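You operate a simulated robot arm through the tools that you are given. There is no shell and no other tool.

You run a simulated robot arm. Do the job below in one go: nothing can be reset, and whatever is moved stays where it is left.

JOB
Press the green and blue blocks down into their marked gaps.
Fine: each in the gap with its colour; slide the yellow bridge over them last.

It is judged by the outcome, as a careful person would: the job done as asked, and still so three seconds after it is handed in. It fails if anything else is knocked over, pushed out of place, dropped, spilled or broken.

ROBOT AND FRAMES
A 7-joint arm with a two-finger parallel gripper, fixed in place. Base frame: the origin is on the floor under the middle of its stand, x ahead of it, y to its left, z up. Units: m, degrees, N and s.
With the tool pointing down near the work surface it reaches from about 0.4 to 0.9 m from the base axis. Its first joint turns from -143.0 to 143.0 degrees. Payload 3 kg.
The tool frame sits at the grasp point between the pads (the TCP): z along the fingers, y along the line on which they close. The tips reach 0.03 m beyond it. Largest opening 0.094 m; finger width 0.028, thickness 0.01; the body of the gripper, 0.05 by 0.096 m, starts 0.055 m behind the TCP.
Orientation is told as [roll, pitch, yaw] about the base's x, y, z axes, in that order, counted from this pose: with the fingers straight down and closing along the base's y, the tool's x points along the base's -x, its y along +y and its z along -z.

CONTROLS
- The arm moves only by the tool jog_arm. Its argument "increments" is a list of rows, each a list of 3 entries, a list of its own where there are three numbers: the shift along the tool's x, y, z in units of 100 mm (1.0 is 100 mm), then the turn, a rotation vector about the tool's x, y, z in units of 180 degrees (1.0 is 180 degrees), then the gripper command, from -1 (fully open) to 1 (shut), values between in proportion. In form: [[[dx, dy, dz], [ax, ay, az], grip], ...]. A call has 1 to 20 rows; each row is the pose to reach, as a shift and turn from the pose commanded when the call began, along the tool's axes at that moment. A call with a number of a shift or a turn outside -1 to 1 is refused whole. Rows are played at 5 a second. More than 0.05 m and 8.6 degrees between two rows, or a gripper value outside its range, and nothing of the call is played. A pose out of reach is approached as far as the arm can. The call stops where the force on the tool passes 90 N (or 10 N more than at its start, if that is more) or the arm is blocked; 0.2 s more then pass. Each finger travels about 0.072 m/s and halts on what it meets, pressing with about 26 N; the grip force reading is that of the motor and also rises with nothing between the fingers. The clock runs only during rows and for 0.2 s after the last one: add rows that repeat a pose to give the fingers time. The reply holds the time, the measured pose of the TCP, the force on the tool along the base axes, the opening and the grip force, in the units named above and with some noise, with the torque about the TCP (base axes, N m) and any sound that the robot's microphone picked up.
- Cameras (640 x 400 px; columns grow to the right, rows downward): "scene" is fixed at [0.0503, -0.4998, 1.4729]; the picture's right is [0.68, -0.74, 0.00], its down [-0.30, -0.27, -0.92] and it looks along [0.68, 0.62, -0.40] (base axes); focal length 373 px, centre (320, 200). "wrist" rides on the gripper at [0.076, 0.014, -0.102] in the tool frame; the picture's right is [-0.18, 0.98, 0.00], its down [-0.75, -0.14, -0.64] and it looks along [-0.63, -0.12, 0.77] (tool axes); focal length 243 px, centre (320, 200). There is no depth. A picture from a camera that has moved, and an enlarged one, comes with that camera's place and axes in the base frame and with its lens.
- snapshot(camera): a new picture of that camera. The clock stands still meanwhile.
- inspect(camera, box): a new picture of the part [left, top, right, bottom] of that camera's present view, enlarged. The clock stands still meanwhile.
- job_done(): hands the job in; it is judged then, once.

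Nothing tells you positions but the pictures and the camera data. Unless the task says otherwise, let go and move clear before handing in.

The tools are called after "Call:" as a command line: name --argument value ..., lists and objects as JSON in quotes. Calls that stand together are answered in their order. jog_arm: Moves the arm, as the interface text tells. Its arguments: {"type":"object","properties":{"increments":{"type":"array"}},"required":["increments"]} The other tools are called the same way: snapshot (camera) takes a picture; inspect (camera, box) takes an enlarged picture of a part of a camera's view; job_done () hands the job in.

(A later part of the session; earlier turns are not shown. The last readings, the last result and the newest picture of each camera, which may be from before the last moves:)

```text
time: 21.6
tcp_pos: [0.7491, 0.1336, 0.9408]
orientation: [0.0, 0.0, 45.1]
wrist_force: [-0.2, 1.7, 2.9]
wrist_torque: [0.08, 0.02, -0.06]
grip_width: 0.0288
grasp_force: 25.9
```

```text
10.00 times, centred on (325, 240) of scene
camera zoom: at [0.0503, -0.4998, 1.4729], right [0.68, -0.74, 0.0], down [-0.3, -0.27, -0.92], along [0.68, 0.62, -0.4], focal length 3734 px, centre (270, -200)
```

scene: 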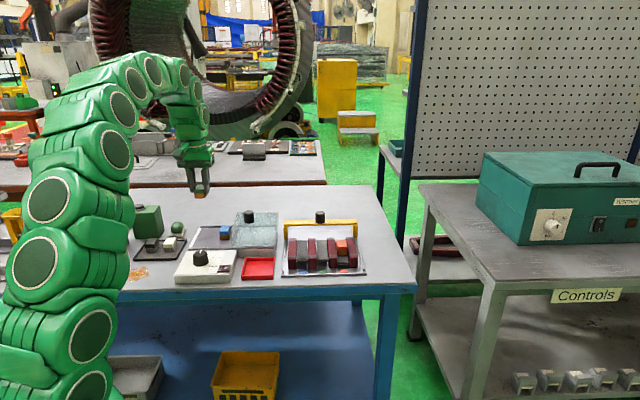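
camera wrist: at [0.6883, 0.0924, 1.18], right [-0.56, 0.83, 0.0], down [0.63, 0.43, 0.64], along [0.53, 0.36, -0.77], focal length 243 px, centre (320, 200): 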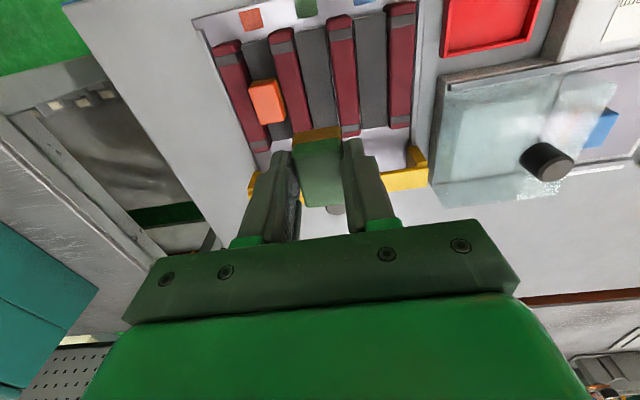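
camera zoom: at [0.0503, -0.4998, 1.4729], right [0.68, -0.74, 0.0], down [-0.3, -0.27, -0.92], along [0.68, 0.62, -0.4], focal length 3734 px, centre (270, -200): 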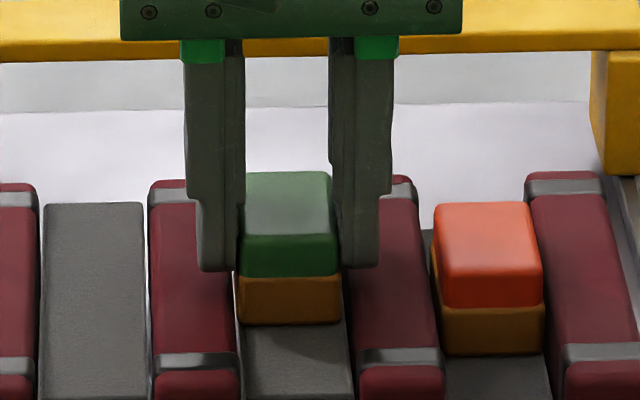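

Contact registered (about 3 N): the block sits at the slab. I'll open the fingers slightly and rise clear.

Call:
jog_arm --increments '[[[0, 0, 0], [0, 0, 0], 0.25], [[0, 0, 0], [0, 0, 0], 0.12], [[0, 0, 0], [0, 0, 0], 0.12], [[0, 0, -0.2], [0, 0, 0], 0.12], [[0, 0, -0.5], [0, 0, 0], 0.12]]'

Call:
inspect --camera "scene" --box '[290, 215, 360, 275]'

Call:
inspect --camera "wrist" --box '[220, 40, 420, 220]'

```text
time: 22.8
tcp_pos: [0.7506, 0.1337, 0.9908]
orientation: [0.0, -0.1, 45.1]
wrist_force: [0.2, -0.9, -0.2]
wrist_torque: [0.01, -0.01, 0.01]
grip_width: 0.0413
grasp_force: 0.0
```

```text
6.67 times, centred on (325, 245) of scene
camera zoom: at [0.0503, -0.4998, 1.4729], right [0.68, -0.74, 0.0], down [-0.3, -0.27, -0.92], along [0.68, 0.62, -0.4], focal length 2489 px, centre (287, -100)
```

zoom: 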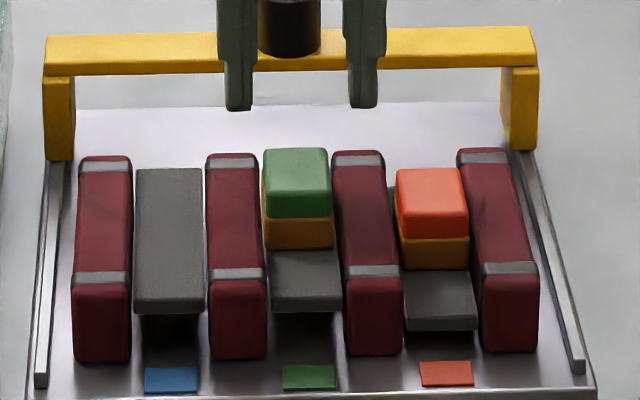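

```text
2.22 times, centred on (320, 130) of wrist
camera zoom: at [0.6863, 0.0898, 1.0937], right [-0.56, 0.83, 0.0], down [0.63, 0.43, 0.64], along [0.53, 0.36, -0.77], focal length 539 px, centre (320, 356)
```

zoom: 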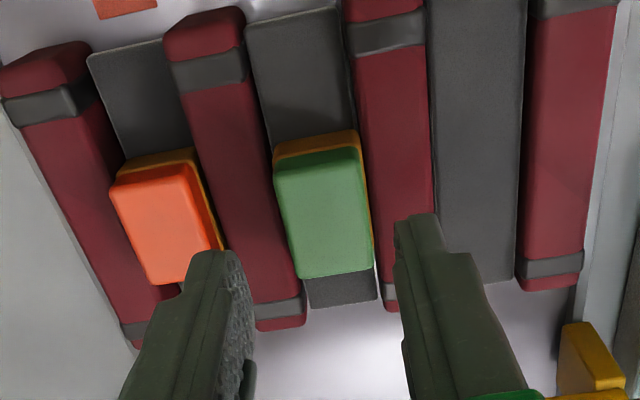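

The green block rests upright on its slab in the green gap. Now I'll close the fingers and press it down with the fingertips, stepwise.

Call:
jog_arm --increments '[[[-0.02, 0, 0], [0, 0, 0], 0.5], [[-0.02, 0, 0], [0, 0, 0], 1], [[-0.02, 0, 0], [0, 0, 0], 1], [[-0.02, 0, 0.1], [0, 0, 0], 1], [[-0.02, 0, 0.2], [0, 0, 0], 1], [[-0.02, 0, 0.22], [0, 0, 0], 1]]'

Call:
inspect --camera "scene" --box '[290, 215, 360, 275]'

Call:
inspect --camera "wrist" --box '[220, 40, 420, 220]'

```text
time: 24.2
tcp_pos: [0.7516, 0.136, 0.9683]
orientation: [0.1, 0.1, 45.1]
wrist_force: [-0.1, 0.4, -0.9]
wrist_torque: [0.02, 0.01, 0.0]
grip_width: 0.0003
grasp_force: 25.9
```

```text
6.67 times, centred on (325, 245) of scene
camera zoom: at [0.0503, -0.4998, 1.4729], right [0.68, -0.74, 0.0], down [-0.3, -0.27, -0.92], along [0.68, 0.62, -0.4], focal length 2489 px, centre (287, -100)
```

zoom: 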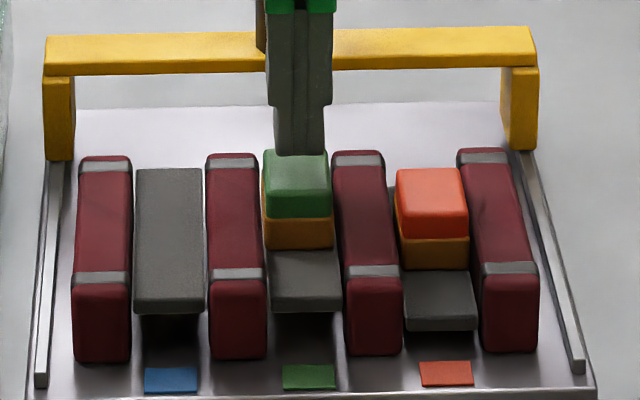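

```text
2.22 times, centred on (320, 130) of wrist
camera zoom: at [0.6869, 0.0912, 1.0706], right [-0.56, 0.83, 0.0], down [0.63, 0.43, 0.64], along [0.53, 0.36, -0.77], focal length 539 px, centre (320, 356)
```

zoom: 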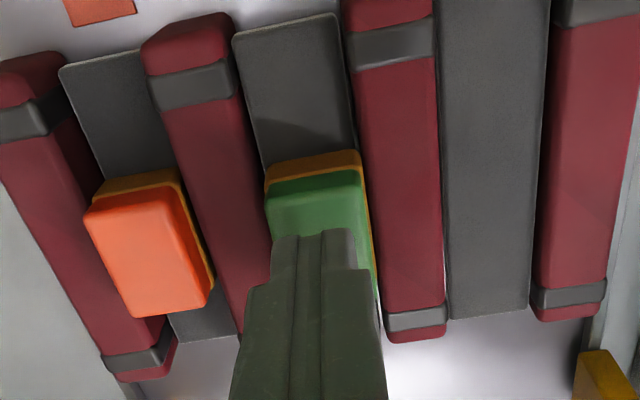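

The closed fingertips are just above the green block. I'll shift 4 mm forward to be over its middle and press in small increments.

Call:
jog_arm --increments '[[[0.04, 0, 0], [0, 0, 0], 1], [[0.04, 0, 0.02], [0, 0, 0], 1], [[0.04, 0, 0.04], [0, 0, 0], 1], [[0.04, 0, 0.05], [0, 0, 0], 1]]'

Call:
jog_arm --increments '[[[0, 0, 0.01], [0, 0, 0], 1], [[0, 0, 0.02], [0, 0, 0], 1], [[0, 0, 0.02], [0, 0, 0], 1]]'

Call:
inspect --camera "scene" --box '[290, 215, 360, 275]'

```text
time: 25.2
tcp_pos: [0.7475, 0.1317, 0.9631]
orientation: [0.0, 0.0, 45.1]
wrist_force: [-0.1, -0.9, -0.3]
wrist_torque: [0.01, 0.03, -0.03]
grip_width: 0.0001
grasp_force: 26.1
```

```text
time: 26.0
tcp_pos: [0.748, 0.1318, 0.9618]
orientation: [0.0, 0.0, 45.0]
wrist_force: [0.1, -0.7, 0.5]
wrist_torque: [0.01, 0.02, 0.01]
grip_width: 0.0002
grasp_force: 26.0
```

```text
6.67 times, centred on (325, 245) of scene
camera zoom: at [0.0503, -0.4998, 1.4729], right [0.68, -0.74, 0.0], down [-0.3, -0.27, -0.92], along [0.68, 0.62, -0.4], focal length 2489 px, centre (287, -100)
```

zoom: 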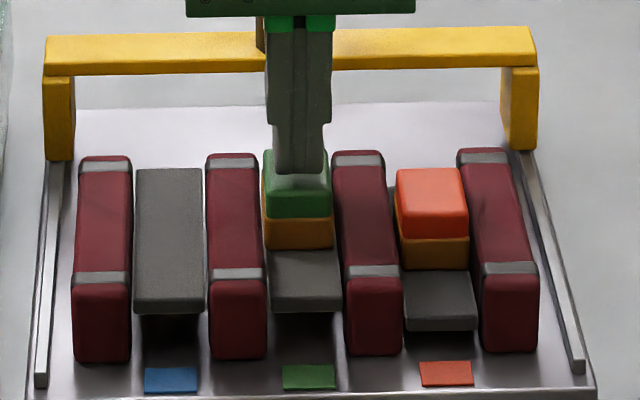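

No contact yet, but very near. I'll continue pressing down step by step.

Call:
jog_arm --increments '[[[0, 0, 0.01], [0, 0, 0], 1], [[0, 0, 0.02], [0, 0, 0], 1], [[0, 0, 0.02], [0, 0, 0], 1]]'

Call:
jog_arm --increments '[[[0, 0, 0.01], [0, 0, 0], 1], [[0, 0, 0.02], [0, 0, 0], 1], [[0, 0, 0.02], [0, 0, 0], 1]]'

Call:
inspect --camera "scene" --box '[290, 215, 360, 275]'

```text
time: 26.8
tcp_pos: [0.7484, 0.1325, 0.9603]
orientation: [0.0, 0.1, 45.0]
wrist_force: [-0.1, -0.1, 0.2]
wrist_torque: [0.0, 0.04, -0.03]
grip_width: 0.0001
grasp_force: 26.4
```

```text
time: 27.6
tcp_pos: [0.7487, 0.1328, 0.9574]
orientation: [-0.1, 0.0, 45.0]
wrist_force: [0.1, -0.4, -0.5]
wrist_torque: [-0.03, 0.0, 0.01]
grip_width: 0.0
grasp_force: 26.0
```

```text
6.67 times, centred on (325, 245) of scene
camera zoom: at [0.0503, -0.4998, 1.4729], right [0.68, -0.74, 0.0], down [-0.3, -0.27, -0.92], along [0.68, 0.62, -0.4], focal length 2489 px, centre (287, -100)
```

zoom: 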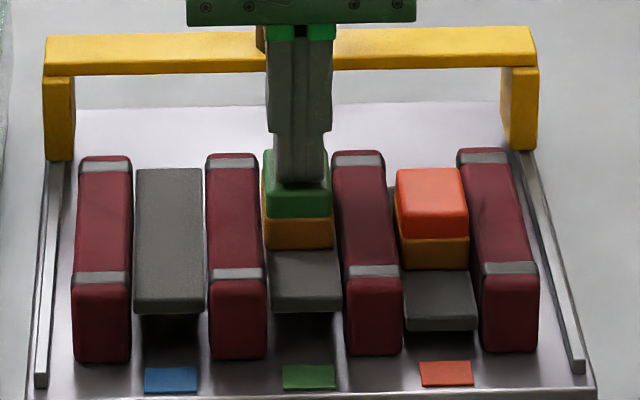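

Call:
jog_arm --increments '[[[0, 0, 0.01], [0, 0, 0], 1], [[0, 0, 0.02], [0, 0, 0], 1], [[0, 0, 0.02], [0, 0, 0], 1]]'

Call:
jog_arm --increments '[[[0, 0, 0.01], [0, 0, 0], 1], [[0, 0, 0.02], [0, 0, 0], 1], [[0, 0, 0.02], [0, 0, 0], 1]]'

Call:
inspect --camera "scene" --box '[290, 215, 360, 275]'

```text
time: 28.4
tcp_pos: [0.7487, 0.1324, 0.9559]
orientation: [0.0, 0.0, 44.9]
wrist_force: [0.3, -0.8, 2.8]
wrist_torque: [-0.02, -0.05, 0.02]
grip_width: 0.0001
grasp_force: 26.0
```

```text
time: 29.2
tcp_pos: [0.7496, 0.132, 0.9535]
orientation: [0.0, 0.0, 45.1]
wrist_force: [0.1, -1.3, 1.7]
wrist_torque: [-0.06, 0.02, 0.01]
grip_width: 0.0
grasp_force: 25.9
```

```text
6.67 times, centred on (325, 245) of scene
camera zoom: at [0.0503, -0.4998, 1.4729], right [0.68, -0.74, 0.0], down [-0.3, -0.27, -0.92], along [0.68, 0.62, -0.4], focal length 2489 px, centre (287, -100)
```

zoom: 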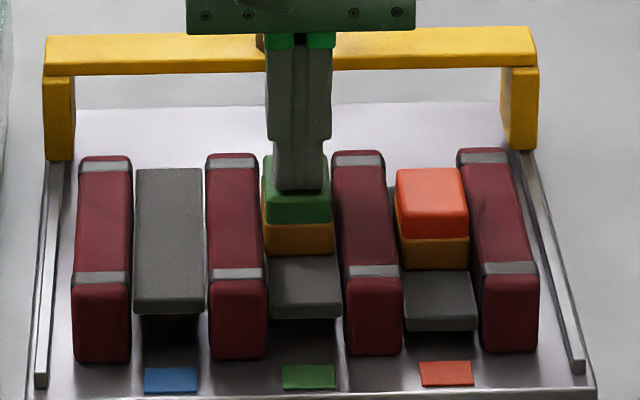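

The slab is now moving down under the block with only a couple of newtons. I'll keep pressing until it bottoms out.

Call:
jog_arm --increments '[[[0, 0, 0.01], [0, 0, 0], 1], [[0, 0, 0.02], [0, 0, 0], 1], [[0, 0, 0.03], [0, 0, 0], 1], [[0, 0, 0.03], [0, 0, 0], 1]]'

Call:
jog_arm --increments '[[[0, 0, 0.01], [0, 0, 0], 1], [[0, 0, 0.02], [0, 0, 0], 1], [[0, 0, 0.02], [0, 0, 0], 1]]'

Call:
inspect --camera "scene" --box '[290, 215, 360, 275]'

```text
time: 30.2
tcp_pos: [0.7476, 0.1314, 0.951]
orientation: [0.1, -0.1, 45.0]
wrist_force: [0.4, 1.6, 2.6]
wrist_torque: [0.03, -0.03, 0.01]
grip_width: 0.0
grasp_force: 25.6
```

```text
time: 31.0
tcp_pos: [0.7479, 0.1319, 0.9495]
orientation: [0.0, 0.0, 45.0]
wrist_force: [0.6, 0.9, 1.4]
wrist_torque: [0.03, -0.04, -0.04]
grip_width: 0.0
grasp_force: 26.2
```

```text
6.67 times, centred on (325, 245) of scene
camera zoom: at [0.0503, -0.4998, 1.4729], right [0.68, -0.74, 0.0], down [-0.3, -0.27, -0.92], along [0.68, 0.62, -0.4], focal length 2489 px, centre (287, -100)
```

zoom: 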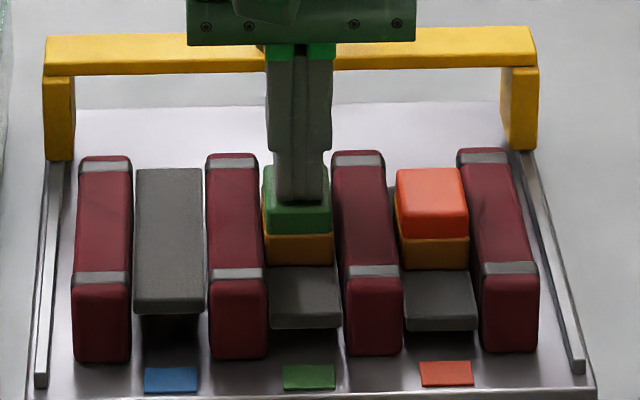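

Call:
jog_arm --increments '[[[0, 0, 0.01], [0, 0, 0], 1], [[0, 0, 0.02], [0, 0, 0], 1], [[0, 0, 0.02], [0, 0, 0], 1]]'

Call:
jog_arm --increments '[[[0, 0, 0.01], [0, 0, 0], 1], [[0, 0, 0.015], [0, 0, 0], 1], [[0, 0, 0.015], [0, 0, 0], 1]]'

Call:
inspect --camera "scene" --box '[290, 215, 360, 275]'

```text
time: 31.8
tcp_pos: [0.7478, 0.133, 0.9466]
orientation: [0.0, 0.0, 45.0]
wrist_force: [1.4, 0.2, 3.0]
wrist_torque: [0.02, -0.04, -0.02]
grip_width: 0.0
grasp_force: 26.4
```

```text
time: 32.6
tcp_pos: [0.7478, 0.1321, 0.9456]
orientation: [0.0, 0.0, 45.0]
wrist_force: [0.6, -1.9, 5.5]
wrist_torque: [-0.01, 0.01, 0.0]
grip_width: 0.0
grasp_force: 26.1
```

```text
6.67 times, centred on (325, 245) of scene
camera zoom: at [0.0503, -0.4998, 1.4729], right [0.68, -0.74, 0.0], down [-0.3, -0.27, -0.92], along [0.68, 0.62, -0.4], focal length 2489 px, centre (287, -100)
```

zoom: 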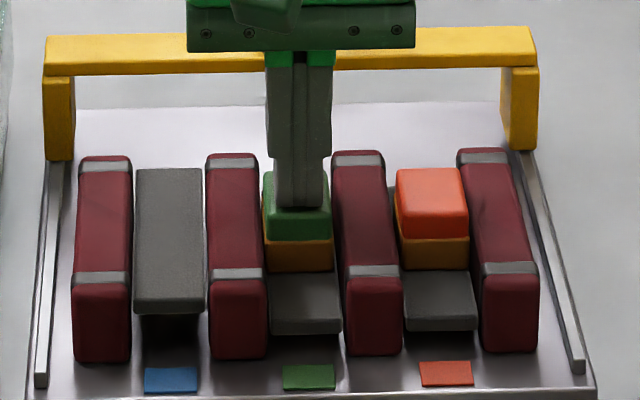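

Call:
jog_arm --increments '[[[0, 0, 0.01], [0, 0, 0], 1], [[0, 0, 0.01], [0, 0, 0], 1]]'

Call:
jog_arm --increments '[[[0, 0, 0.01], [0, 0, 0], 1], [[0, 0, 0.01], [0, 0, 0], 1]]'

Call:
inspect --camera "scene" --box '[290, 215, 360, 275]'

```text
time: 33.2
tcp_pos: [0.748, 0.133, 0.9458]
orientation: [-0.2, -0.1, 44.9]
wrist_force: [-2.6, -1.0, 17.2]
wrist_torque: [-0.03, 0.1, -0.01]
grip_width: 0.0001
grasp_force: 26.2
```

```text
time: 33.8
tcp_pos: [0.7483, 0.1325, 0.9456]
orientation: [-0.1, -0.1, 45.0]
wrist_force: [-3.9, -2.9, 36.8]
wrist_torque: [-0.06, 0.12, 0.02]
grip_width: 0.0
grasp_force: 26.6
```

```text
6.67 times, centred on (325, 245) of scene
camera zoom: at [0.0503, -0.4998, 1.4729], right [0.68, -0.74, 0.0], down [-0.3, -0.27, -0.92], along [0.68, 0.62, -0.4], focal length 2489 px, centre (287, -100)
```

zoom: 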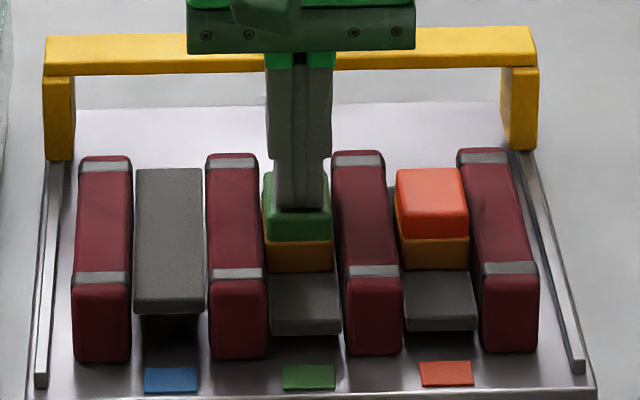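

It has bottomed out (37 N). Now I'll back off slowly and see whether the block stays down.

Call:
jog_arm --increments '[[[0, 0, -0.02], [0, 0, 0], 1], [[0, 0, -0.04], [0, 0, 0], 1], [[0, 0, -0.07], [0, 0, 0], 1], [[0, 0, -0.1], [0, 0, 0], 1]]'

Call:
inspect --camera "scene" --box '[290, 215, 360, 275]'

```text
time: 34.8
tcp_pos: [0.7468, 0.1329, 0.9544]
orientation: [0.0, 0.0, 44.9]
wrist_force: [0.3, -0.9, 0.1]
wrist_torque: [-0.04, -0.01, 0.0]
grip_width: 0.0001
grasp_force: 26.6
```

```text
6.67 times, centred on (325, 245) of scene
camera zoom: at [0.0503, -0.4998, 1.4729], right [0.68, -0.74, 0.0], down [-0.3, -0.27, -0.92], along [0.68, 0.62, -0.4], focal length 2489 px, centre (287, -100)
```

zoom: 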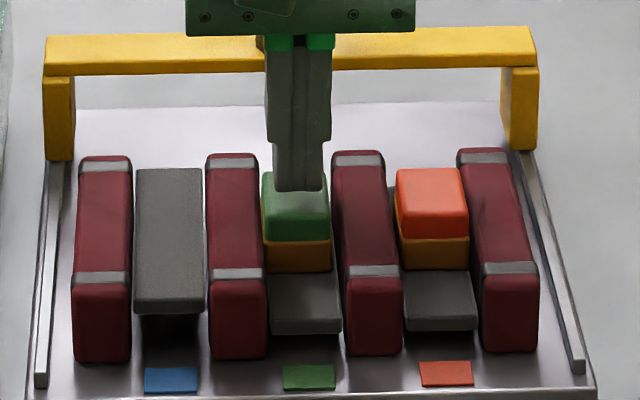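

The green block stays down at the same level as the orange one. I'll rise, go back over the blue block and turn the gripper 90° so the fingers close front-to-back, away from the glass cover.

Call:
jog_arm --increments '[[[0, 0, -0.2], [0, 0, 0], 1], [[0, 0, -0.5], [0, 0, 0], 1], [[0, 0, -0.8], [0, 0, 0], 1], [[0, 0, -1], [0, 0, 0], 1]]'

Call:
jog_arm --increments '[[[-0.08, 0.25, -0.06], [0, 0, 0], 0.5], [[-0.16, 0.5, -0.12], [0, 0, 0], 0], [[-0.24, 0.75, -0.2], [0, 0, 0], -0.28], [[-0.32, 1, -0.25], [0, 0, 0], -0.28]]'

Call:
jog_arm --increments '[[[-0.08, 0.25, 0], [0, 0, 0], -0.28], [[-0.16, 0.5, 0], [0, 0, 0], -0.28], [[-0.24, 0.75, 0], [0, 0, 0], -0.28], [[-0.32, 1, 0], [0, 0, 0], -0.28]]'

Call:
jog_arm --increments '[[[-0.08, 0.25, 0], [0, 0, 0], -0.28], [[-0.16, 0.5, 0], [0, 0, 0], -0.28], [[-0.24, 0.75, 0], [0, 0, 0], -0.28], [[-0.32, 1, 0], [0, 0, 0], -0.28]]'

Call:
jog_arm --increments '[[[0, 0, 0], [0, 0, 0.0455], -0.28], [[0, 0, 0], [0, 0, 0.091], -0.28], [[0, 0, 0], [0, 0, 0.1365], -0.28], [[0, 0, 0], [0, 0, 0.182], -0.28], [[0, 0, 0], [0, 0, 0.2275], -0.28], [[0, 0, 0], [0, 0, 0.273], -0.28], [[0, 0, 0], [0, 0, 0.3185], -0.28], [[0, 0, 0], [0, 0, 0.364], -0.28], [[0, 0, 0], [0, 0, 0.4095], -0.28], [[0, 0, 0], [0, 0, 0.455], -0.28], [[0, 0, 0], [0, 0, 0.5], -0.28], [[0, 0, 0], [0, 0, 0.5], -0.28]]'

Call:
snapshot --camera "wrist"

Call:
snapshot --camera "scene"

```text
time: 35.8
tcp_pos: [0.7489, 0.1316, 1.053]
orientation: [-0.1, -0.1, 45.0]
wrist_force: [-1.2, 0.2, -0.6]
wrist_torque: [-0.01, -0.01, 0.02]
grip_width: 0.0002
grasp_force: 25.8
```

```text
time: 36.8
tcp_pos: [0.7006, 0.225, 1.0783]
orientation: [-0.1, 0.1, 44.9]
wrist_force: [0.2, 0.4, -0.6]
wrist_torque: [-0.03, -0.07, -0.01]
grip_width: 0.0603
grasp_force: 0.1
```

```text
time: 37.8
tcp_pos: [0.6528, 0.3179, 1.0781]
orientation: [0.0, 0.1, 45.0]
wrist_force: [0.2, 0.3, -0.7]
wrist_torque: [0.01, -0.01, 0.0]
grip_width: 0.0601
grasp_force: 0.0
```

```text
time: 38.8
tcp_pos: [0.6033, 0.4121, 1.0788]
orientation: [0.0, 0.0, 45.0]
wrist_force: [0.8, -0.4, 0.1]
wrist_torque: [-0.01, 0.02, 0.0]
grip_width: 0.0601
grasp_force: 0.0
```

```text
time: 41.4
tcp_pos: [0.6032, 0.4118, 1.0789]
orientation: [0.1, 0.1, -45.0]
wrist_force: [-1.0, -0.7, 0.5]
wrist_torque: [0.03, 0.03, 0.0]
grip_width: 0.0605
grasp_force: 0.1
```

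```text
taken
camera wrist: at [0.5598, 0.4765, 1.1804], right [0.83, 0.56, 0.0], down [0.43, -0.63, 0.64], along [0.36, -0.53, -0.77], focal length 243 px, centre (320, 200)
```

wrist: 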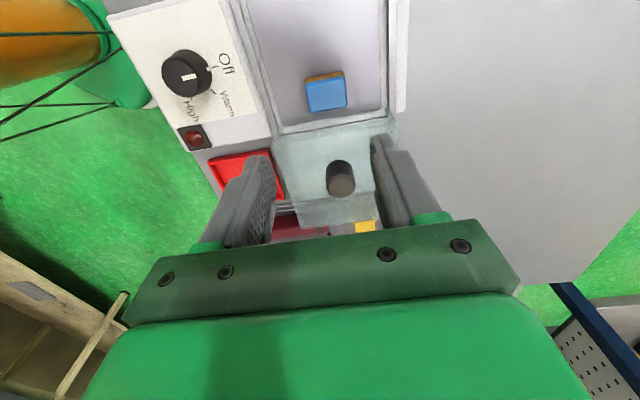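

```text
taken
```

scene: 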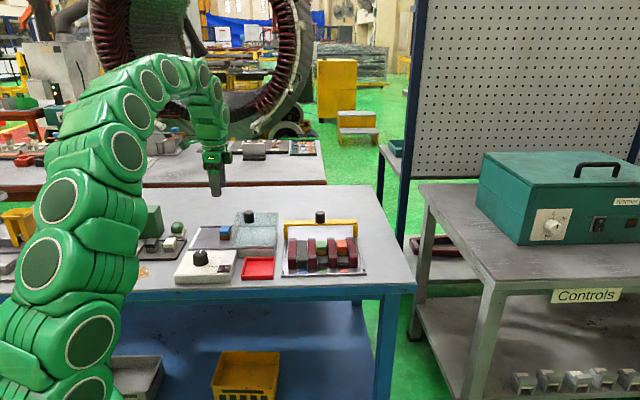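

The gripper is above the blue block with the fingers front/back. I'll zoom in to measure its position relative to the fingers and glass.

Call:
inspect --camera "wrist" --box '[240, 30, 420, 190]'

Call:
inspect --camera "wrist" --box '[280, 50, 380, 140]'

```text
2.50 times, centred on (330, 110) of wrist
camera zoom: at [0.5598, 0.4765, 1.1804], right [0.83, 0.56, 0.0], down [0.43, -0.63, 0.64], along [0.36, -0.53, -0.77], focal length 606 px, centre (295, 425)
```

zoom: 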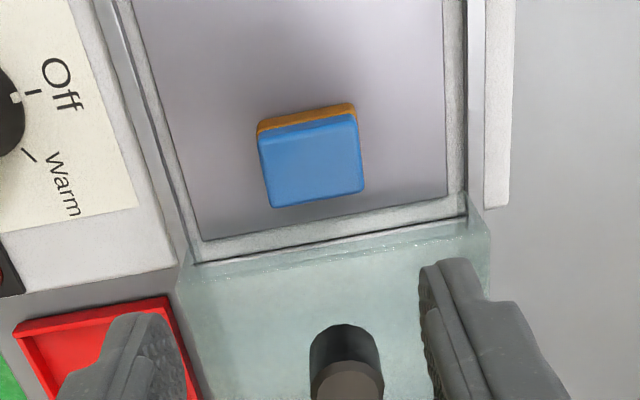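

```text
4.44 times, centred on (330, 95) of wrist
camera zoom: at [0.5598, 0.4765, 1.1804], right [0.83, 0.56, 0.0], down [0.43, -0.63, 0.64], along [0.36, -0.53, -0.77], focal length 1078 px, centre (276, 667)
```

zoom: 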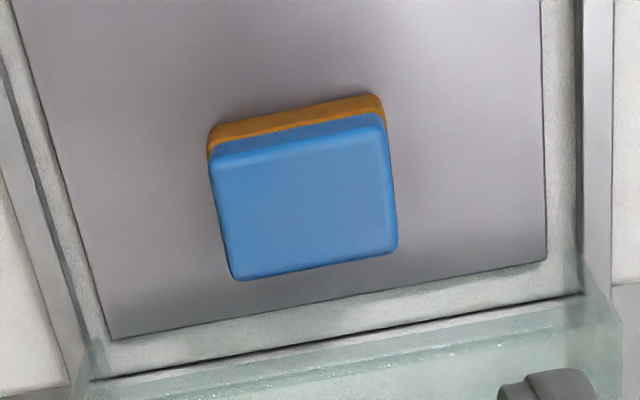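

The blue block is centred under the TCP, with about 9–10 mm side clearance to the glass for the fingers' width. I'll descend and check before reaching grip height.

Call:
jog_arm --increments '[[[0.01, 0.04, 0.25], [0, 0, 0], -0.28], [[0.01, 0.04, 0.5], [0, 0, 0], -0.28], [[0.01, 0.04, 0.75], [0, 0, 0], -0.28], [[0.01, 0.04, 1.0], [0, 0, 0], -0.28], [[0.01, 0.04, 1.0], [0, 0, 0], -0.28]]'

Call:
inspect --camera "wrist" --box '[220, 60, 420, 230]'

Call:
inspect --camera "scene" --box '[190, 180, 270, 250]'

```text
time: 42.6
tcp_pos: [0.6061, 0.4155, 0.9785]
orientation: [0.0, 0.0, -45.0]
wrist_force: [-0.1, -1.0, -0.1]
wrist_torque: [0.01, 0.02, -0.02]
grip_width: 0.0604
grasp_force: 0.1
```

```text
2.35 times, centred on (320, 145) of wrist
camera zoom: at [0.5621, 0.4804, 1.0805], right [0.83, 0.56, 0.0], down [0.43, -0.63, 0.64], along [0.36, -0.53, -0.77], focal length 571 px, centre (320, 329)
```

zoom: 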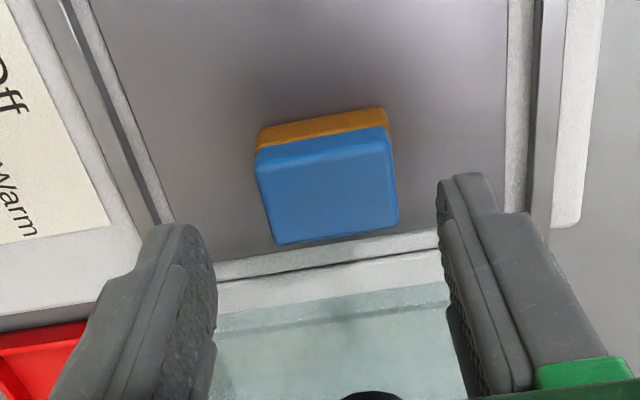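

```text
5.71 times, centred on (230, 215) of scene
camera zoom: at [0.0503, -0.4998, 1.4729], right [0.68, -0.74, 0.0], down [-0.3, -0.27, -0.92], along [0.68, 0.62, -0.4], focal length 2133 px, centre (834, 114)
```

zoom: 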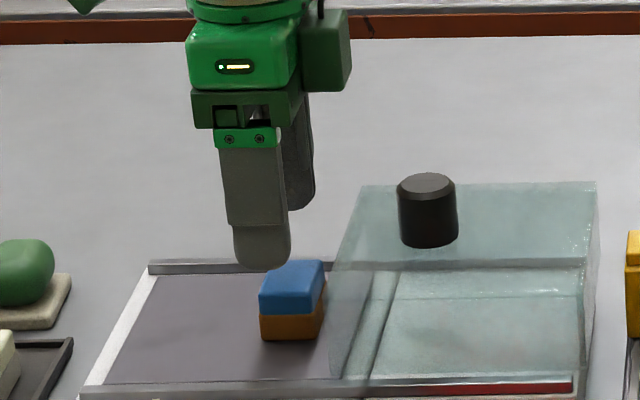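

The block is well centred between the fingers, with the tips clear of the glass. I'll descend to grip height and close on the blue block.

Call:
jog_arm --increments '[[[0, 0.02, 0.12], [0, 0, 0], -0.28], [[0, 0.02, 0.24], [0, 0, 0], -0.28], [[0, 0.02, 0.34], [0, 0, 0], -0.28], [[0, 0.02, 0.41], [0, 0, 0], -0.28]]'

Call:
inspect --camera "scene" --box '[190, 180, 270, 250]'

Call:
inspect --camera "wrist" --box '[220, 60, 420, 230]'

```text
time: 43.6
tcp_pos: [0.6078, 0.417, 0.9381]
orientation: [0.1, 0.0, -45.0]
wrist_force: [0.2, 0.1, -0.4]
wrist_torque: [0.0, 0.01, 0.0]
grip_width: 0.0601
grasp_force: 0.1
```

```text
5.71 times, centred on (230, 215) of scene
camera zoom: at [0.0503, -0.4998, 1.4729], right [0.68, -0.74, 0.0], down [-0.3, -0.27, -0.92], along [0.68, 0.62, -0.4], focal length 2133 px, centre (834, 114)
```

zoom: 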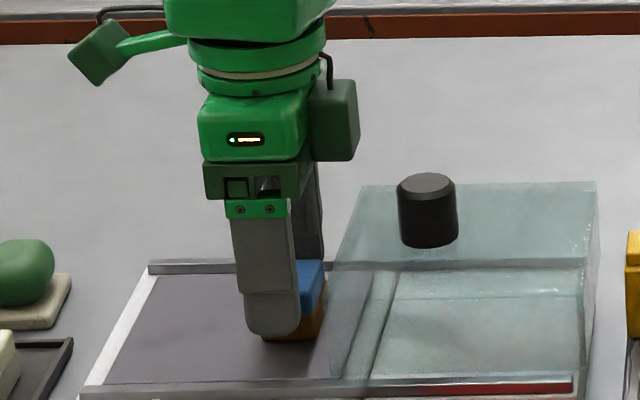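

```text
2.35 times, centred on (320, 145) of wrist
camera zoom: at [0.5638, 0.4814, 1.0398], right [0.83, 0.56, 0.0], down [0.43, -0.63, 0.64], along [0.36, -0.53, -0.77], focal length 571 px, centre (320, 329)
```

zoom: 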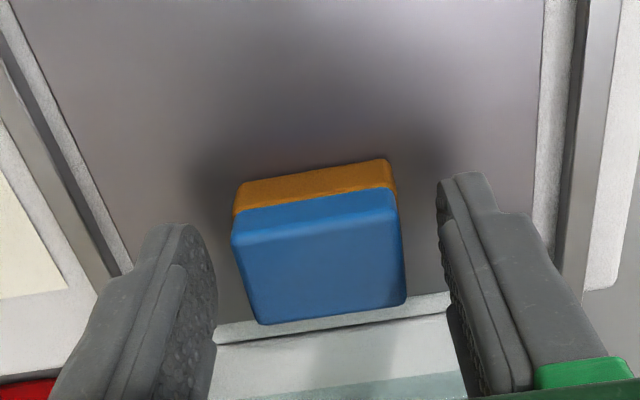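

The fingers are in front of and behind the blue block. I'll close, lift slightly, move it 30 mm to the left (away from the glass) and set it down for a regrip across the other axis.

Call:
jog_arm --increments '[[[0, 0, 0], [0, 0, 0], 0], [[0, 0, 0], [0, 0, 0], 0.3], [[0, 0, 0], [0, 0, 0], 1], [[0, 0, 0], [0, 0, 0], 1], [[0, 0, -0.03], [0, 0, 0], 1], [[0, 0, -0.06], [0, 0, 0], 1], [[0, 0, -0.06], [0, 0, 0], 1]]'

Call:
inspect --camera "scene" --box '[190, 180, 270, 250]'

Call:
inspect --camera "wrist" --box '[220, 60, 420, 230]'

```text
time: 45.2
tcp_pos: [0.607, 0.4171, 0.945]
orientation: [-0.1, 0.0, -45.0]
wrist_force: [0.2, 0.1, 0.0]
wrist_torque: [-0.01, 0.01, -0.01]
grip_width: 0.0414
grasp_force: 26.0
```

```text
5.71 times, centred on (230, 215) of scene
camera zoom: at [0.0503, -0.4998, 1.4729], right [0.68, -0.74, 0.0], down [-0.3, -0.27, -0.92], along [0.68, 0.62, -0.4], focal length 2133 px, centre (834, 114)
```

zoom: 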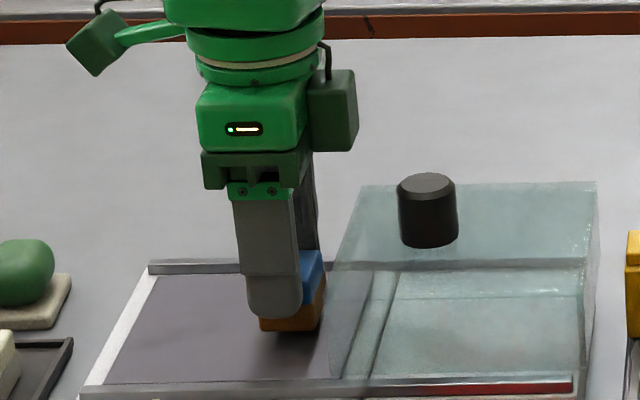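

```text
2.35 times, centred on (320, 145) of wrist
camera zoom: at [0.5636, 0.4813, 1.0455], right [0.83, 0.56, 0.0], down [0.43, -0.63, 0.64], along [0.36, -0.53, -0.77], focal length 571 px, centre (320, 329)
```

zoom: 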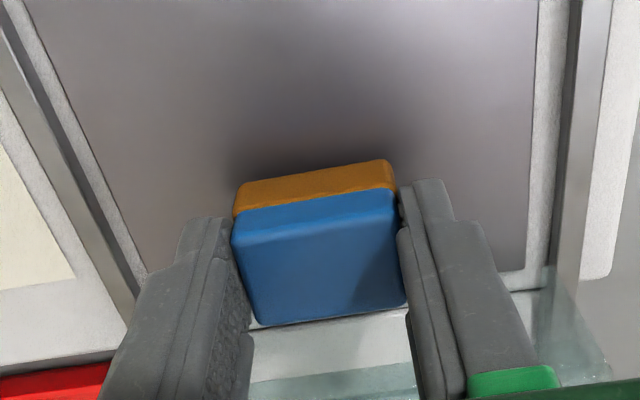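

The blue block is held and lifted 6 mm. Moving it left now and setting it down.

Call:
jog_arm --increments '[[[0.1, 0, 0], [0, 0, 0], 1], [[0.2, 0, 0], [0, 0, 0], 1], [[0.3, 0, 0], [0, 0, 0], 1], [[0.3, 0, 0.03], [0, 0, 0], 1], [[0.3, 0, 0.058], [0, 0, 0], 1], [[0.3, 0, 0.058], [0, 0, 0], 1], [[0.3, 0, 0.058], [0, 0, 0], 0], [[0.3, 0, 0.058], [0, 0, 0], -0.28], [[0.3, 0, 0.058], [0, 0, 0], -0.28]]'

Call:
jog_arm --increments '[[[0, 0, -0.1], [0, 0, 0], -0.28], [[0, 0, -0.3], [0, 0, 0], -0.28], [[0, 0, -0.6], [0, 0, 0], -0.28], [[0, 0, -0.9], [0, 0, 0], -0.28]]'

Call:
jog_arm --increments '[[[0, 0, 0], [0, 0, -0.0455], -0.28], [[0, 0, 0], [0, 0, -0.091], -0.28], [[0, 0, 0], [0, 0, -0.1365], -0.2], [[0, 0, 0], [0, 0, -0.182], -0.06], [[0, 0, 0], [0, 0, -0.2275], -0.06], [[0, 0, 0], [0, 0, -0.273], -0.06], [[0, 0, 0], [0, 0, -0.3185], -0.06], [[0, 0, 0], [0, 0, -0.364], -0.06], [[0, 0, 0], [0, 0, -0.4095], -0.06], [[0, 0, 0], [0, 0, -0.455], -0.06], [[0, 0, 0], [0, 0, -0.5], -0.06], [[0, 0, 0], [0, 0, -0.5], -0.06]]'

Call:
inspect --camera "wrist" --box '[220, 60, 420, 230]'

Call:
inspect --camera "scene" --box '[180, 180, 280, 260]'

```text
time: 47.2
tcp_pos: [0.5875, 0.4388, 0.9379]
orientation: [0.1, -0.1, -45.0]
wrist_force: [-0.2, 0.2, 0.3]
wrist_torque: [0.02, 0.01, 0.01]
grip_width: 0.0601
grasp_force: 0.1
```

```text
time: 48.2
tcp_pos: [0.585, 0.4371, 1.0285]
orientation: [0.0, 0.0, -44.9]
wrist_force: [0.4, 0.1, -0.2]
wrist_torque: [0.0, 0.0, 0.0]
grip_width: 0.0601
grasp_force: 0.1
```

```text
time: 50.8
tcp_pos: [0.5863, 0.4378, 1.0285]
orientation: [0.0, 0.0, 45.1]
wrist_force: [-0.5, 0.3, 1.0]
wrist_torque: [-0.03, 0.02, 0.02]
grip_width: 0.0499
grasp_force: 0.1
```

```text
2.35 times, centred on (320, 145) of wrist
camera zoom: at [0.5219, 0.3948, 1.1298], right [-0.57, 0.82, 0.0], down [0.63, 0.43, 0.64], along [0.53, 0.36, -0.77], focal length 571 px, centre (320, 329)
```

zoom: 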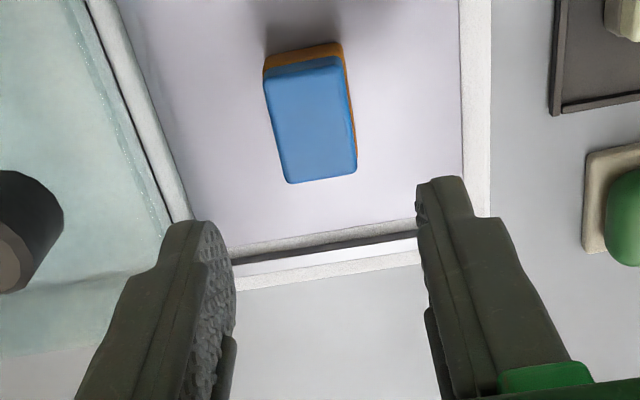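

```text
5.00 times, centred on (230, 220) of scene
camera zoom: at [0.0503, -0.4998, 1.4729], right [0.68, -0.74, 0.0], down [-0.3, -0.27, -0.92], along [0.68, 0.62, -0.4], focal length 1867 px, centre (770, 100)
```

zoom: 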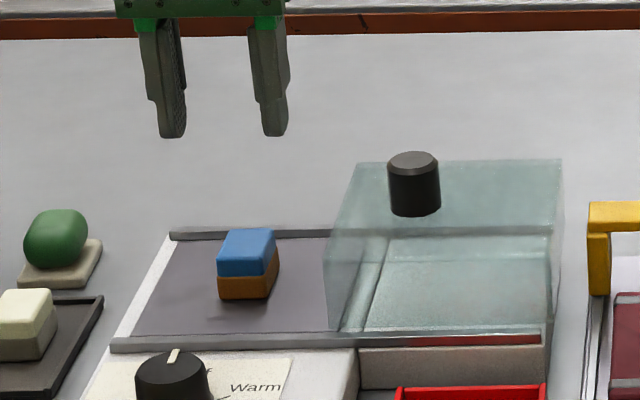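

The blue block now has free space on both sides and sits between the fingers. I'll lower and grip it across its width.

Call:
jog_arm --increments '[[[0, -0.01, 0.25], [0, 0, 0], -0.06], [[0, -0.01, 0.5], [0, 0, 0], -0.06], [[0, -0.01, 0.7], [0, 0, 0], -0.06], [[0, -0.01, 0.82], [0, 0, 0], -0.06], [[0, -0.01, 0.895], [0, 0, 0], -0.06], [[0, -0.01, 0.895], [0, 0, 0], -0.06]]'

Call:
inspect --camera "wrist" --box '[220, 60, 420, 230]'

Call:
jog_arm --increments '[[[0, 0, 0], [0, 0, 0], 0.2], [[0, 0, 0], [0, 0, 0], 0.5], [[0, 0, 0], [0, 0, 0], 1], [[0, 0, 0], [0, 0, 0], 1]]'

Call:
inspect --camera "scene" --box '[180, 180, 280, 260]'

```text
time: 52.2
tcp_pos: [0.587, 0.4375, 0.9378]
orientation: [0.0, 0.0, 45.0]
wrist_force: [-0.4, 0.0, 0.1]
wrist_torque: [0.01, -0.01, -0.03]
grip_width: 0.0498
grasp_force: 0.1
```

```text
2.35 times, centred on (320, 145) of wrist
camera zoom: at [0.5225, 0.3942, 1.0399], right [-0.57, 0.83, 0.0], down [0.63, 0.43, 0.64], along [0.53, 0.36, -0.77], focal length 571 px, centre (320, 329)
```

zoom: 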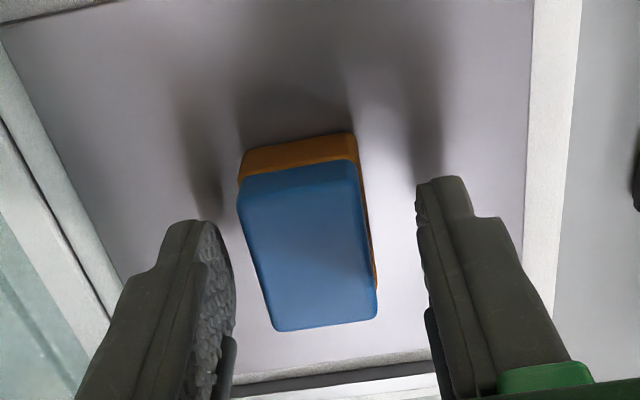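

```text
time: 53.2
tcp_pos: [0.5878, 0.4378, 0.9387]
orientation: [0.0, 0.0, 45.0]
wrist_force: [-0.4, 0.2, -0.3]
wrist_torque: [-0.02, 0.03, 0.0]
grip_width: 0.0292
grasp_force: 26.4
```

```text
5.00 times, centred on (230, 220) of scene
camera zoom: at [0.0503, -0.4998, 1.4729], right [0.68, -0.74, 0.0], down [-0.3, -0.27, -0.92], along [0.68, 0.62, -0.4], focal length 1867 px, centre (770, 100)
```

zoom: 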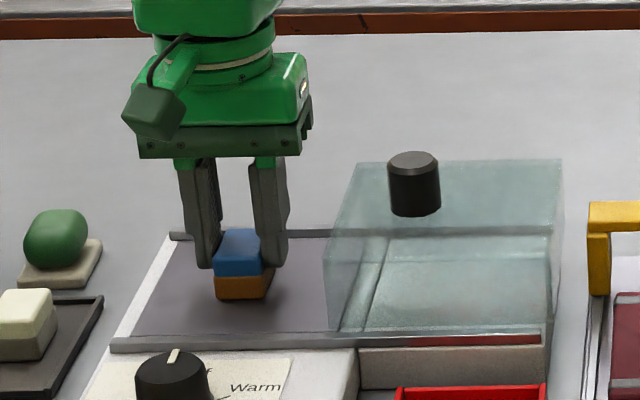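

The blue block is gripped squarely at 29.2 mm. I'll lift it and carry it to above the blue gap.

Call:
jog_arm --increments '[[[0, 0, -0.1], [0, 0, 0], 1], [[0, 0, -0.35], [0, 0, 0], 1], [[0, 0, -0.7], [0, 0, 0], 1], [[0, 0, -1], [0, 0, 0], 1]]'

Call:
jog_arm --increments '[[[0, 0, -0.2], [0, 0, 0], 1], [[0, 0, -0.4], [0, 0, 0], 1]]'

Call:
jog_arm --increments '[[[0.08, -0.23, 0], [0, 0, 0], 1], [[0.16, -0.46, 0], [0, 0, 0], 1], [[0.24, -0.69, 0], [0, 0, 0], 1], [[0.32, -0.91, 0], [0, 0, 0], 1]]'

Call:
jog_arm --increments '[[[0.08, -0.23, 0], [0, 0, 0], 1], [[0.16, -0.46, 0], [0, 0, 0], 1], [[0.24, -0.69, 0], [0, 0, 0], 1], [[0.32, -0.91, 0], [0, 0, 0], 1]]'

Call:
jog_arm --increments '[[[0.08, -0.23, 0], [0, 0, 0], 1], [[0.16, -0.46, 0], [0, 0, 0], 1], [[0.24, -0.69, 0], [0, 0, 0], 1], [[0.34, -0.9, 0], [0, 0, 0], 1], [[0.34, -0.9, 0], [0, 0, 0], 1]]'

Call:
inspect --camera "wrist" --box '[200, 0, 420, 180]'

Call:
inspect --camera "wrist" --box '[260, 60, 380, 170]'

Call:
inspect --camera "scene" --box '[270, 180, 370, 280]'

```text
time: 54.2
tcp_pos: [0.5871, 0.4361, 1.0375]
orientation: [-0.1, 0.0, 45.0]
wrist_force: [0.2, 0.3, -0.7]
wrist_torque: [0.01, -0.01, 0.0]
grip_width: 0.0292
grasp_force: 26.0
```

```text
time: 54.8
tcp_pos: [0.5865, 0.4373, 1.0788]
orientation: [0.0, 0.0, 44.9]
wrist_force: [-0.6, 0.2, -1.4]
wrist_torque: [-0.05, 0.02, -0.02]
grip_width: 0.029
grasp_force: 25.4
```

```text
time: 55.8
tcp_pos: [0.6283, 0.3505, 1.0786]
orientation: [0.0, -0.1, 45.1]
wrist_force: [-0.4, 0.2, -1.0]
wrist_torque: [-0.02, -0.01, -0.03]
grip_width: 0.0289
grasp_force: 25.9
```

```text
time: 56.8
tcp_pos: [0.6697, 0.264, 1.0796]
orientation: [0.0, 0.0, 45.0]
wrist_force: [0.5, 0.0, -0.4]
wrist_torque: [0.01, 0.0, 0.01]
grip_width: 0.0294
grasp_force: 25.8
```

```text
time: 58.0
tcp_pos: [0.7104, 0.1748, 1.0787]
orientation: [0.0, 0.0, 44.9]
wrist_force: [-0.2, 0.3, -1.5]
wrist_torque: [0.02, -0.01, 0.0]
grip_width: 0.0289
grasp_force: 25.8
```

```text
2.22 times, centred on (310, 90) of wrist
camera zoom: at [0.6457, 0.1315, 1.1803], right [-0.56, 0.83, 0.0], down [0.63, 0.43, 0.64], along [0.53, 0.36, -0.77], focal length 539 px, centre (342, 444)
```

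zoom: 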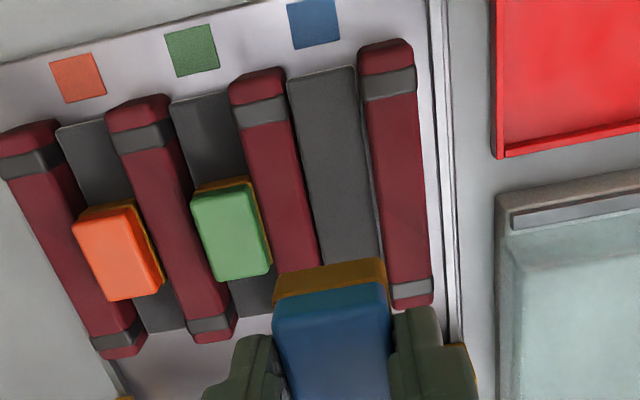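

```text
3.64 times, centred on (320, 115) of wrist
camera zoom: at [0.6457, 0.1315, 1.1803], right [-0.56, 0.83, 0.0], down [0.63, 0.43, 0.64], along [0.53, 0.36, -0.77], focal length 882 px, centre (320, 509)
```

zoom: 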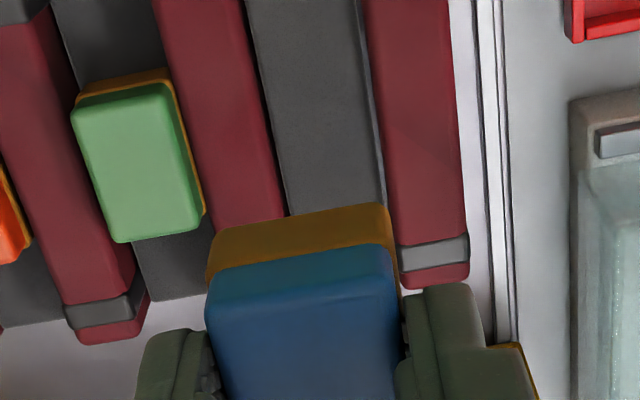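

```text
4.00 times, centred on (320, 230) of scene
camera zoom: at [0.0503, -0.4998, 1.4729], right [0.68, -0.74, 0.0], down [-0.3, -0.27, -0.92], along [0.68, 0.62, -0.4], focal length 1493 px, centre (320, 80)
```

zoom: 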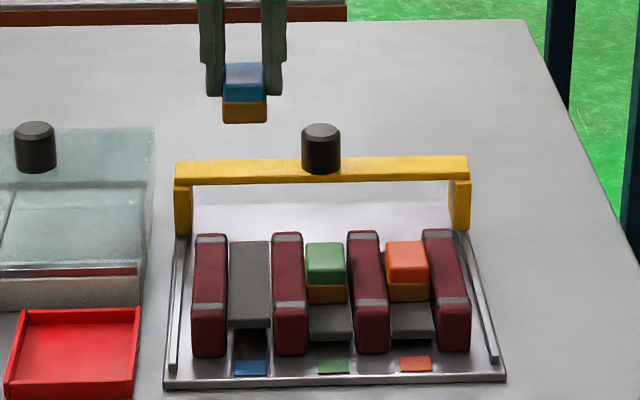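

The block is centred on the blue gap within about 0.5 mm. I'll lower it in stages as with the green one.

Call:
jog_arm --increments '[[[0, 0, 0.2], [0, 0, 0], 1], [[0, 0, 0.45], [0, 0, 0], 1], [[0, 0, 0.7], [0, 0, 0], 1], [[0, 0, 0.9], [0, 0, 0], 1], [[0, 0, 1.0], [0, 0, 0], 1]]'

Call:
jog_arm --increments '[[[0, 0, 0.08], [0, 0, 0], 1], [[0, 0, 0.16], [0, 0, 0], 1], [[0, 0, 0.23], [0, 0, 0], 1]]'

Call:
inspect --camera "wrist" --box '[240, 60, 400, 220]'

Call:
inspect --camera "scene" --box '[280, 215, 350, 275]'

```text
time: 59.2
tcp_pos: [0.7107, 0.1765, 0.9785]
orientation: [0.1, 0.1, 45.0]
wrist_force: [-0.7, -0.2, 0.0]
wrist_torque: [0.0, 0.03, 0.02]
grip_width: 0.0292
grasp_force: 26.3
```

```text
time: 60.0
tcp_pos: [0.7099, 0.1748, 0.9559]
orientation: [0.1, 0.0, 44.9]
wrist_force: [0.7, -0.2, -0.4]
wrist_torque: [-0.01, 0.0, -0.01]
grip_width: 0.0289
grasp_force: 26.2
```

```text
2.50 times, centred on (320, 140) of wrist
camera zoom: at [0.6457, 0.1323, 1.0573], right [-0.56, 0.83, 0.0], down [0.63, 0.43, 0.64], along [0.53, 0.36, -0.77], focal length 606 px, centre (320, 350)
```

zoom: 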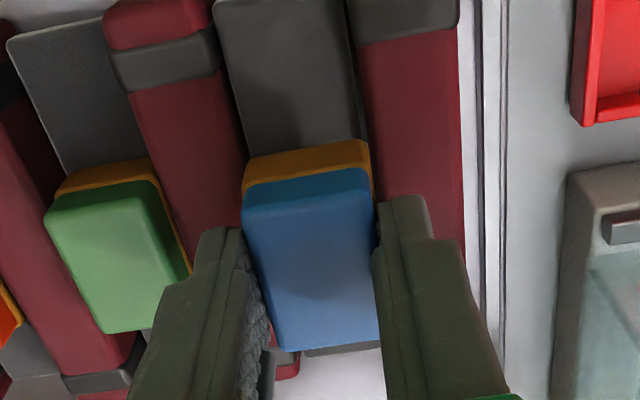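

```text
6.67 times, centred on (315, 245) of scene
camera zoom: at [0.0503, -0.4998, 1.4729], right [0.68, -0.74, 0.0], down [-0.3, -0.27, -0.92], along [0.68, 0.62, -0.4], focal length 2489 px, centre (353, -100)
```

zoom: 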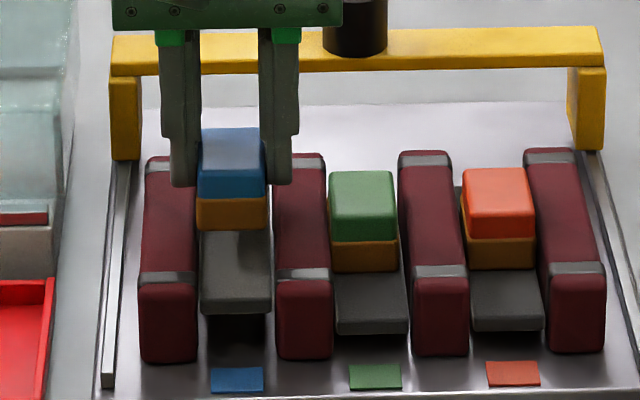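

Well aligned over the blue gap. Lowering further with small steps.

Call:
jog_arm --increments '[[[0, 0, 0.03], [0, 0, 0], 1], [[0, 0, 0.06], [0, 0, 0], 1], [[0, 0, 0.06], [0, 0, 0], 1]]'

Call:
jog_arm --increments '[[[0, 0, 0.02], [0, 0, 0], 1], [[0, 0, 0.04], [0, 0, 0], 1], [[0, 0, 0.04], [0, 0, 0], 1]]'

Call:
jog_arm --increments '[[[0, 0, 0.01], [0, 0, 0], 1], [[0, 0, 0.015], [0, 0, 0], 1], [[0, 0, 0.015], [0, 0, 0], 1]]'

Call:
inspect --camera "scene" --box '[280, 215, 350, 275]'

```text
time: 60.8
tcp_pos: [0.7118, 0.1749, 0.9482]
orientation: [0.0, 0.0, 45.0]
wrist_force: [-0.3, -0.6, 0.1]
wrist_torque: [0.0, 0.01, 0.03]
grip_width: 0.0293
grasp_force: 26.3
```

```text
time: 61.6
tcp_pos: [0.7095, 0.176, 0.9459]
orientation: [0.0, 0.0, 44.9]
wrist_force: [1.0, 0.5, -1.0]
wrist_torque: [0.02, 0.01, 0.01]
grip_width: 0.0291
grasp_force: 26.2
```

```text
time: 62.4
tcp_pos: [0.7083, 0.177, 0.9436]
orientation: [-0.1, 0.0, 44.9]
wrist_force: [1.2, -0.6, -0.1]
wrist_torque: [0.04, -0.02, 0.01]
grip_width: 0.0292
grasp_force: 25.8
```

```text
6.67 times, centred on (315, 245) of scene
camera zoom: at [0.0503, -0.4998, 1.4729], right [0.68, -0.74, 0.0], down [-0.3, -0.27, -0.92], along [0.68, 0.62, -0.4], focal length 2489 px, centre (353, -100)
```

zoom: 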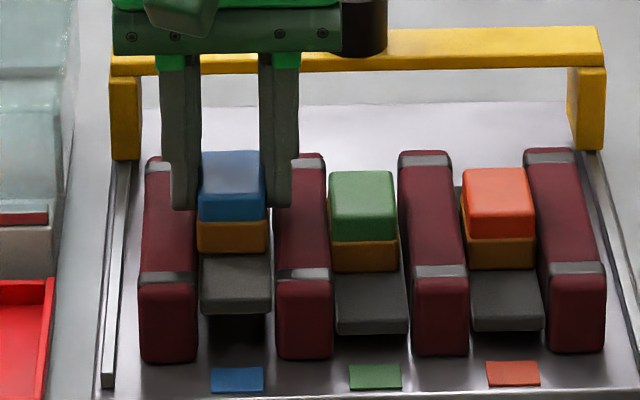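

Call:
jog_arm --increments '[[[0, 0, 0.01], [0, 0, 0], 1], [[0, 0, 0.01], [0, 0, 0], 1]]'

Call:
jog_arm --increments '[[[0, 0, 0.01], [0, 0, 0], 1], [[0, 0, 0.01], [0, 0, 0], 1]]'

Call:
inspect --camera "scene" --box '[280, 215, 350, 275]'

```text
time: 63.0
tcp_pos: [0.7101, 0.1764, 0.9433]
orientation: [0.0, 0.0, 45.1]
wrist_force: [-0.3, -0.5, 0.1]
wrist_torque: [-0.02, -0.02, -0.01]
grip_width: 0.029
grasp_force: 25.8
```

```text
time: 63.6
tcp_pos: [0.7108, 0.1754, 0.9418]
orientation: [0.0, 0.0, 45.0]
wrist_force: [-0.4, 0.5, 2.1]
wrist_torque: [0.02, 0.07, 0.05]
grip_width: 0.0291
grasp_force: 25.0
```

```text
6.67 times, centred on (315, 245) of scene
camera zoom: at [0.0503, -0.4998, 1.4729], right [0.68, -0.74, 0.0], down [-0.3, -0.27, -0.92], along [0.68, 0.62, -0.4], focal length 2489 px, centre (353, -100)
```

zoom: 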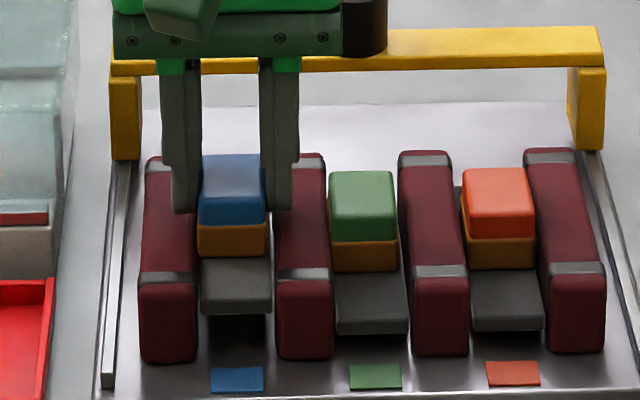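

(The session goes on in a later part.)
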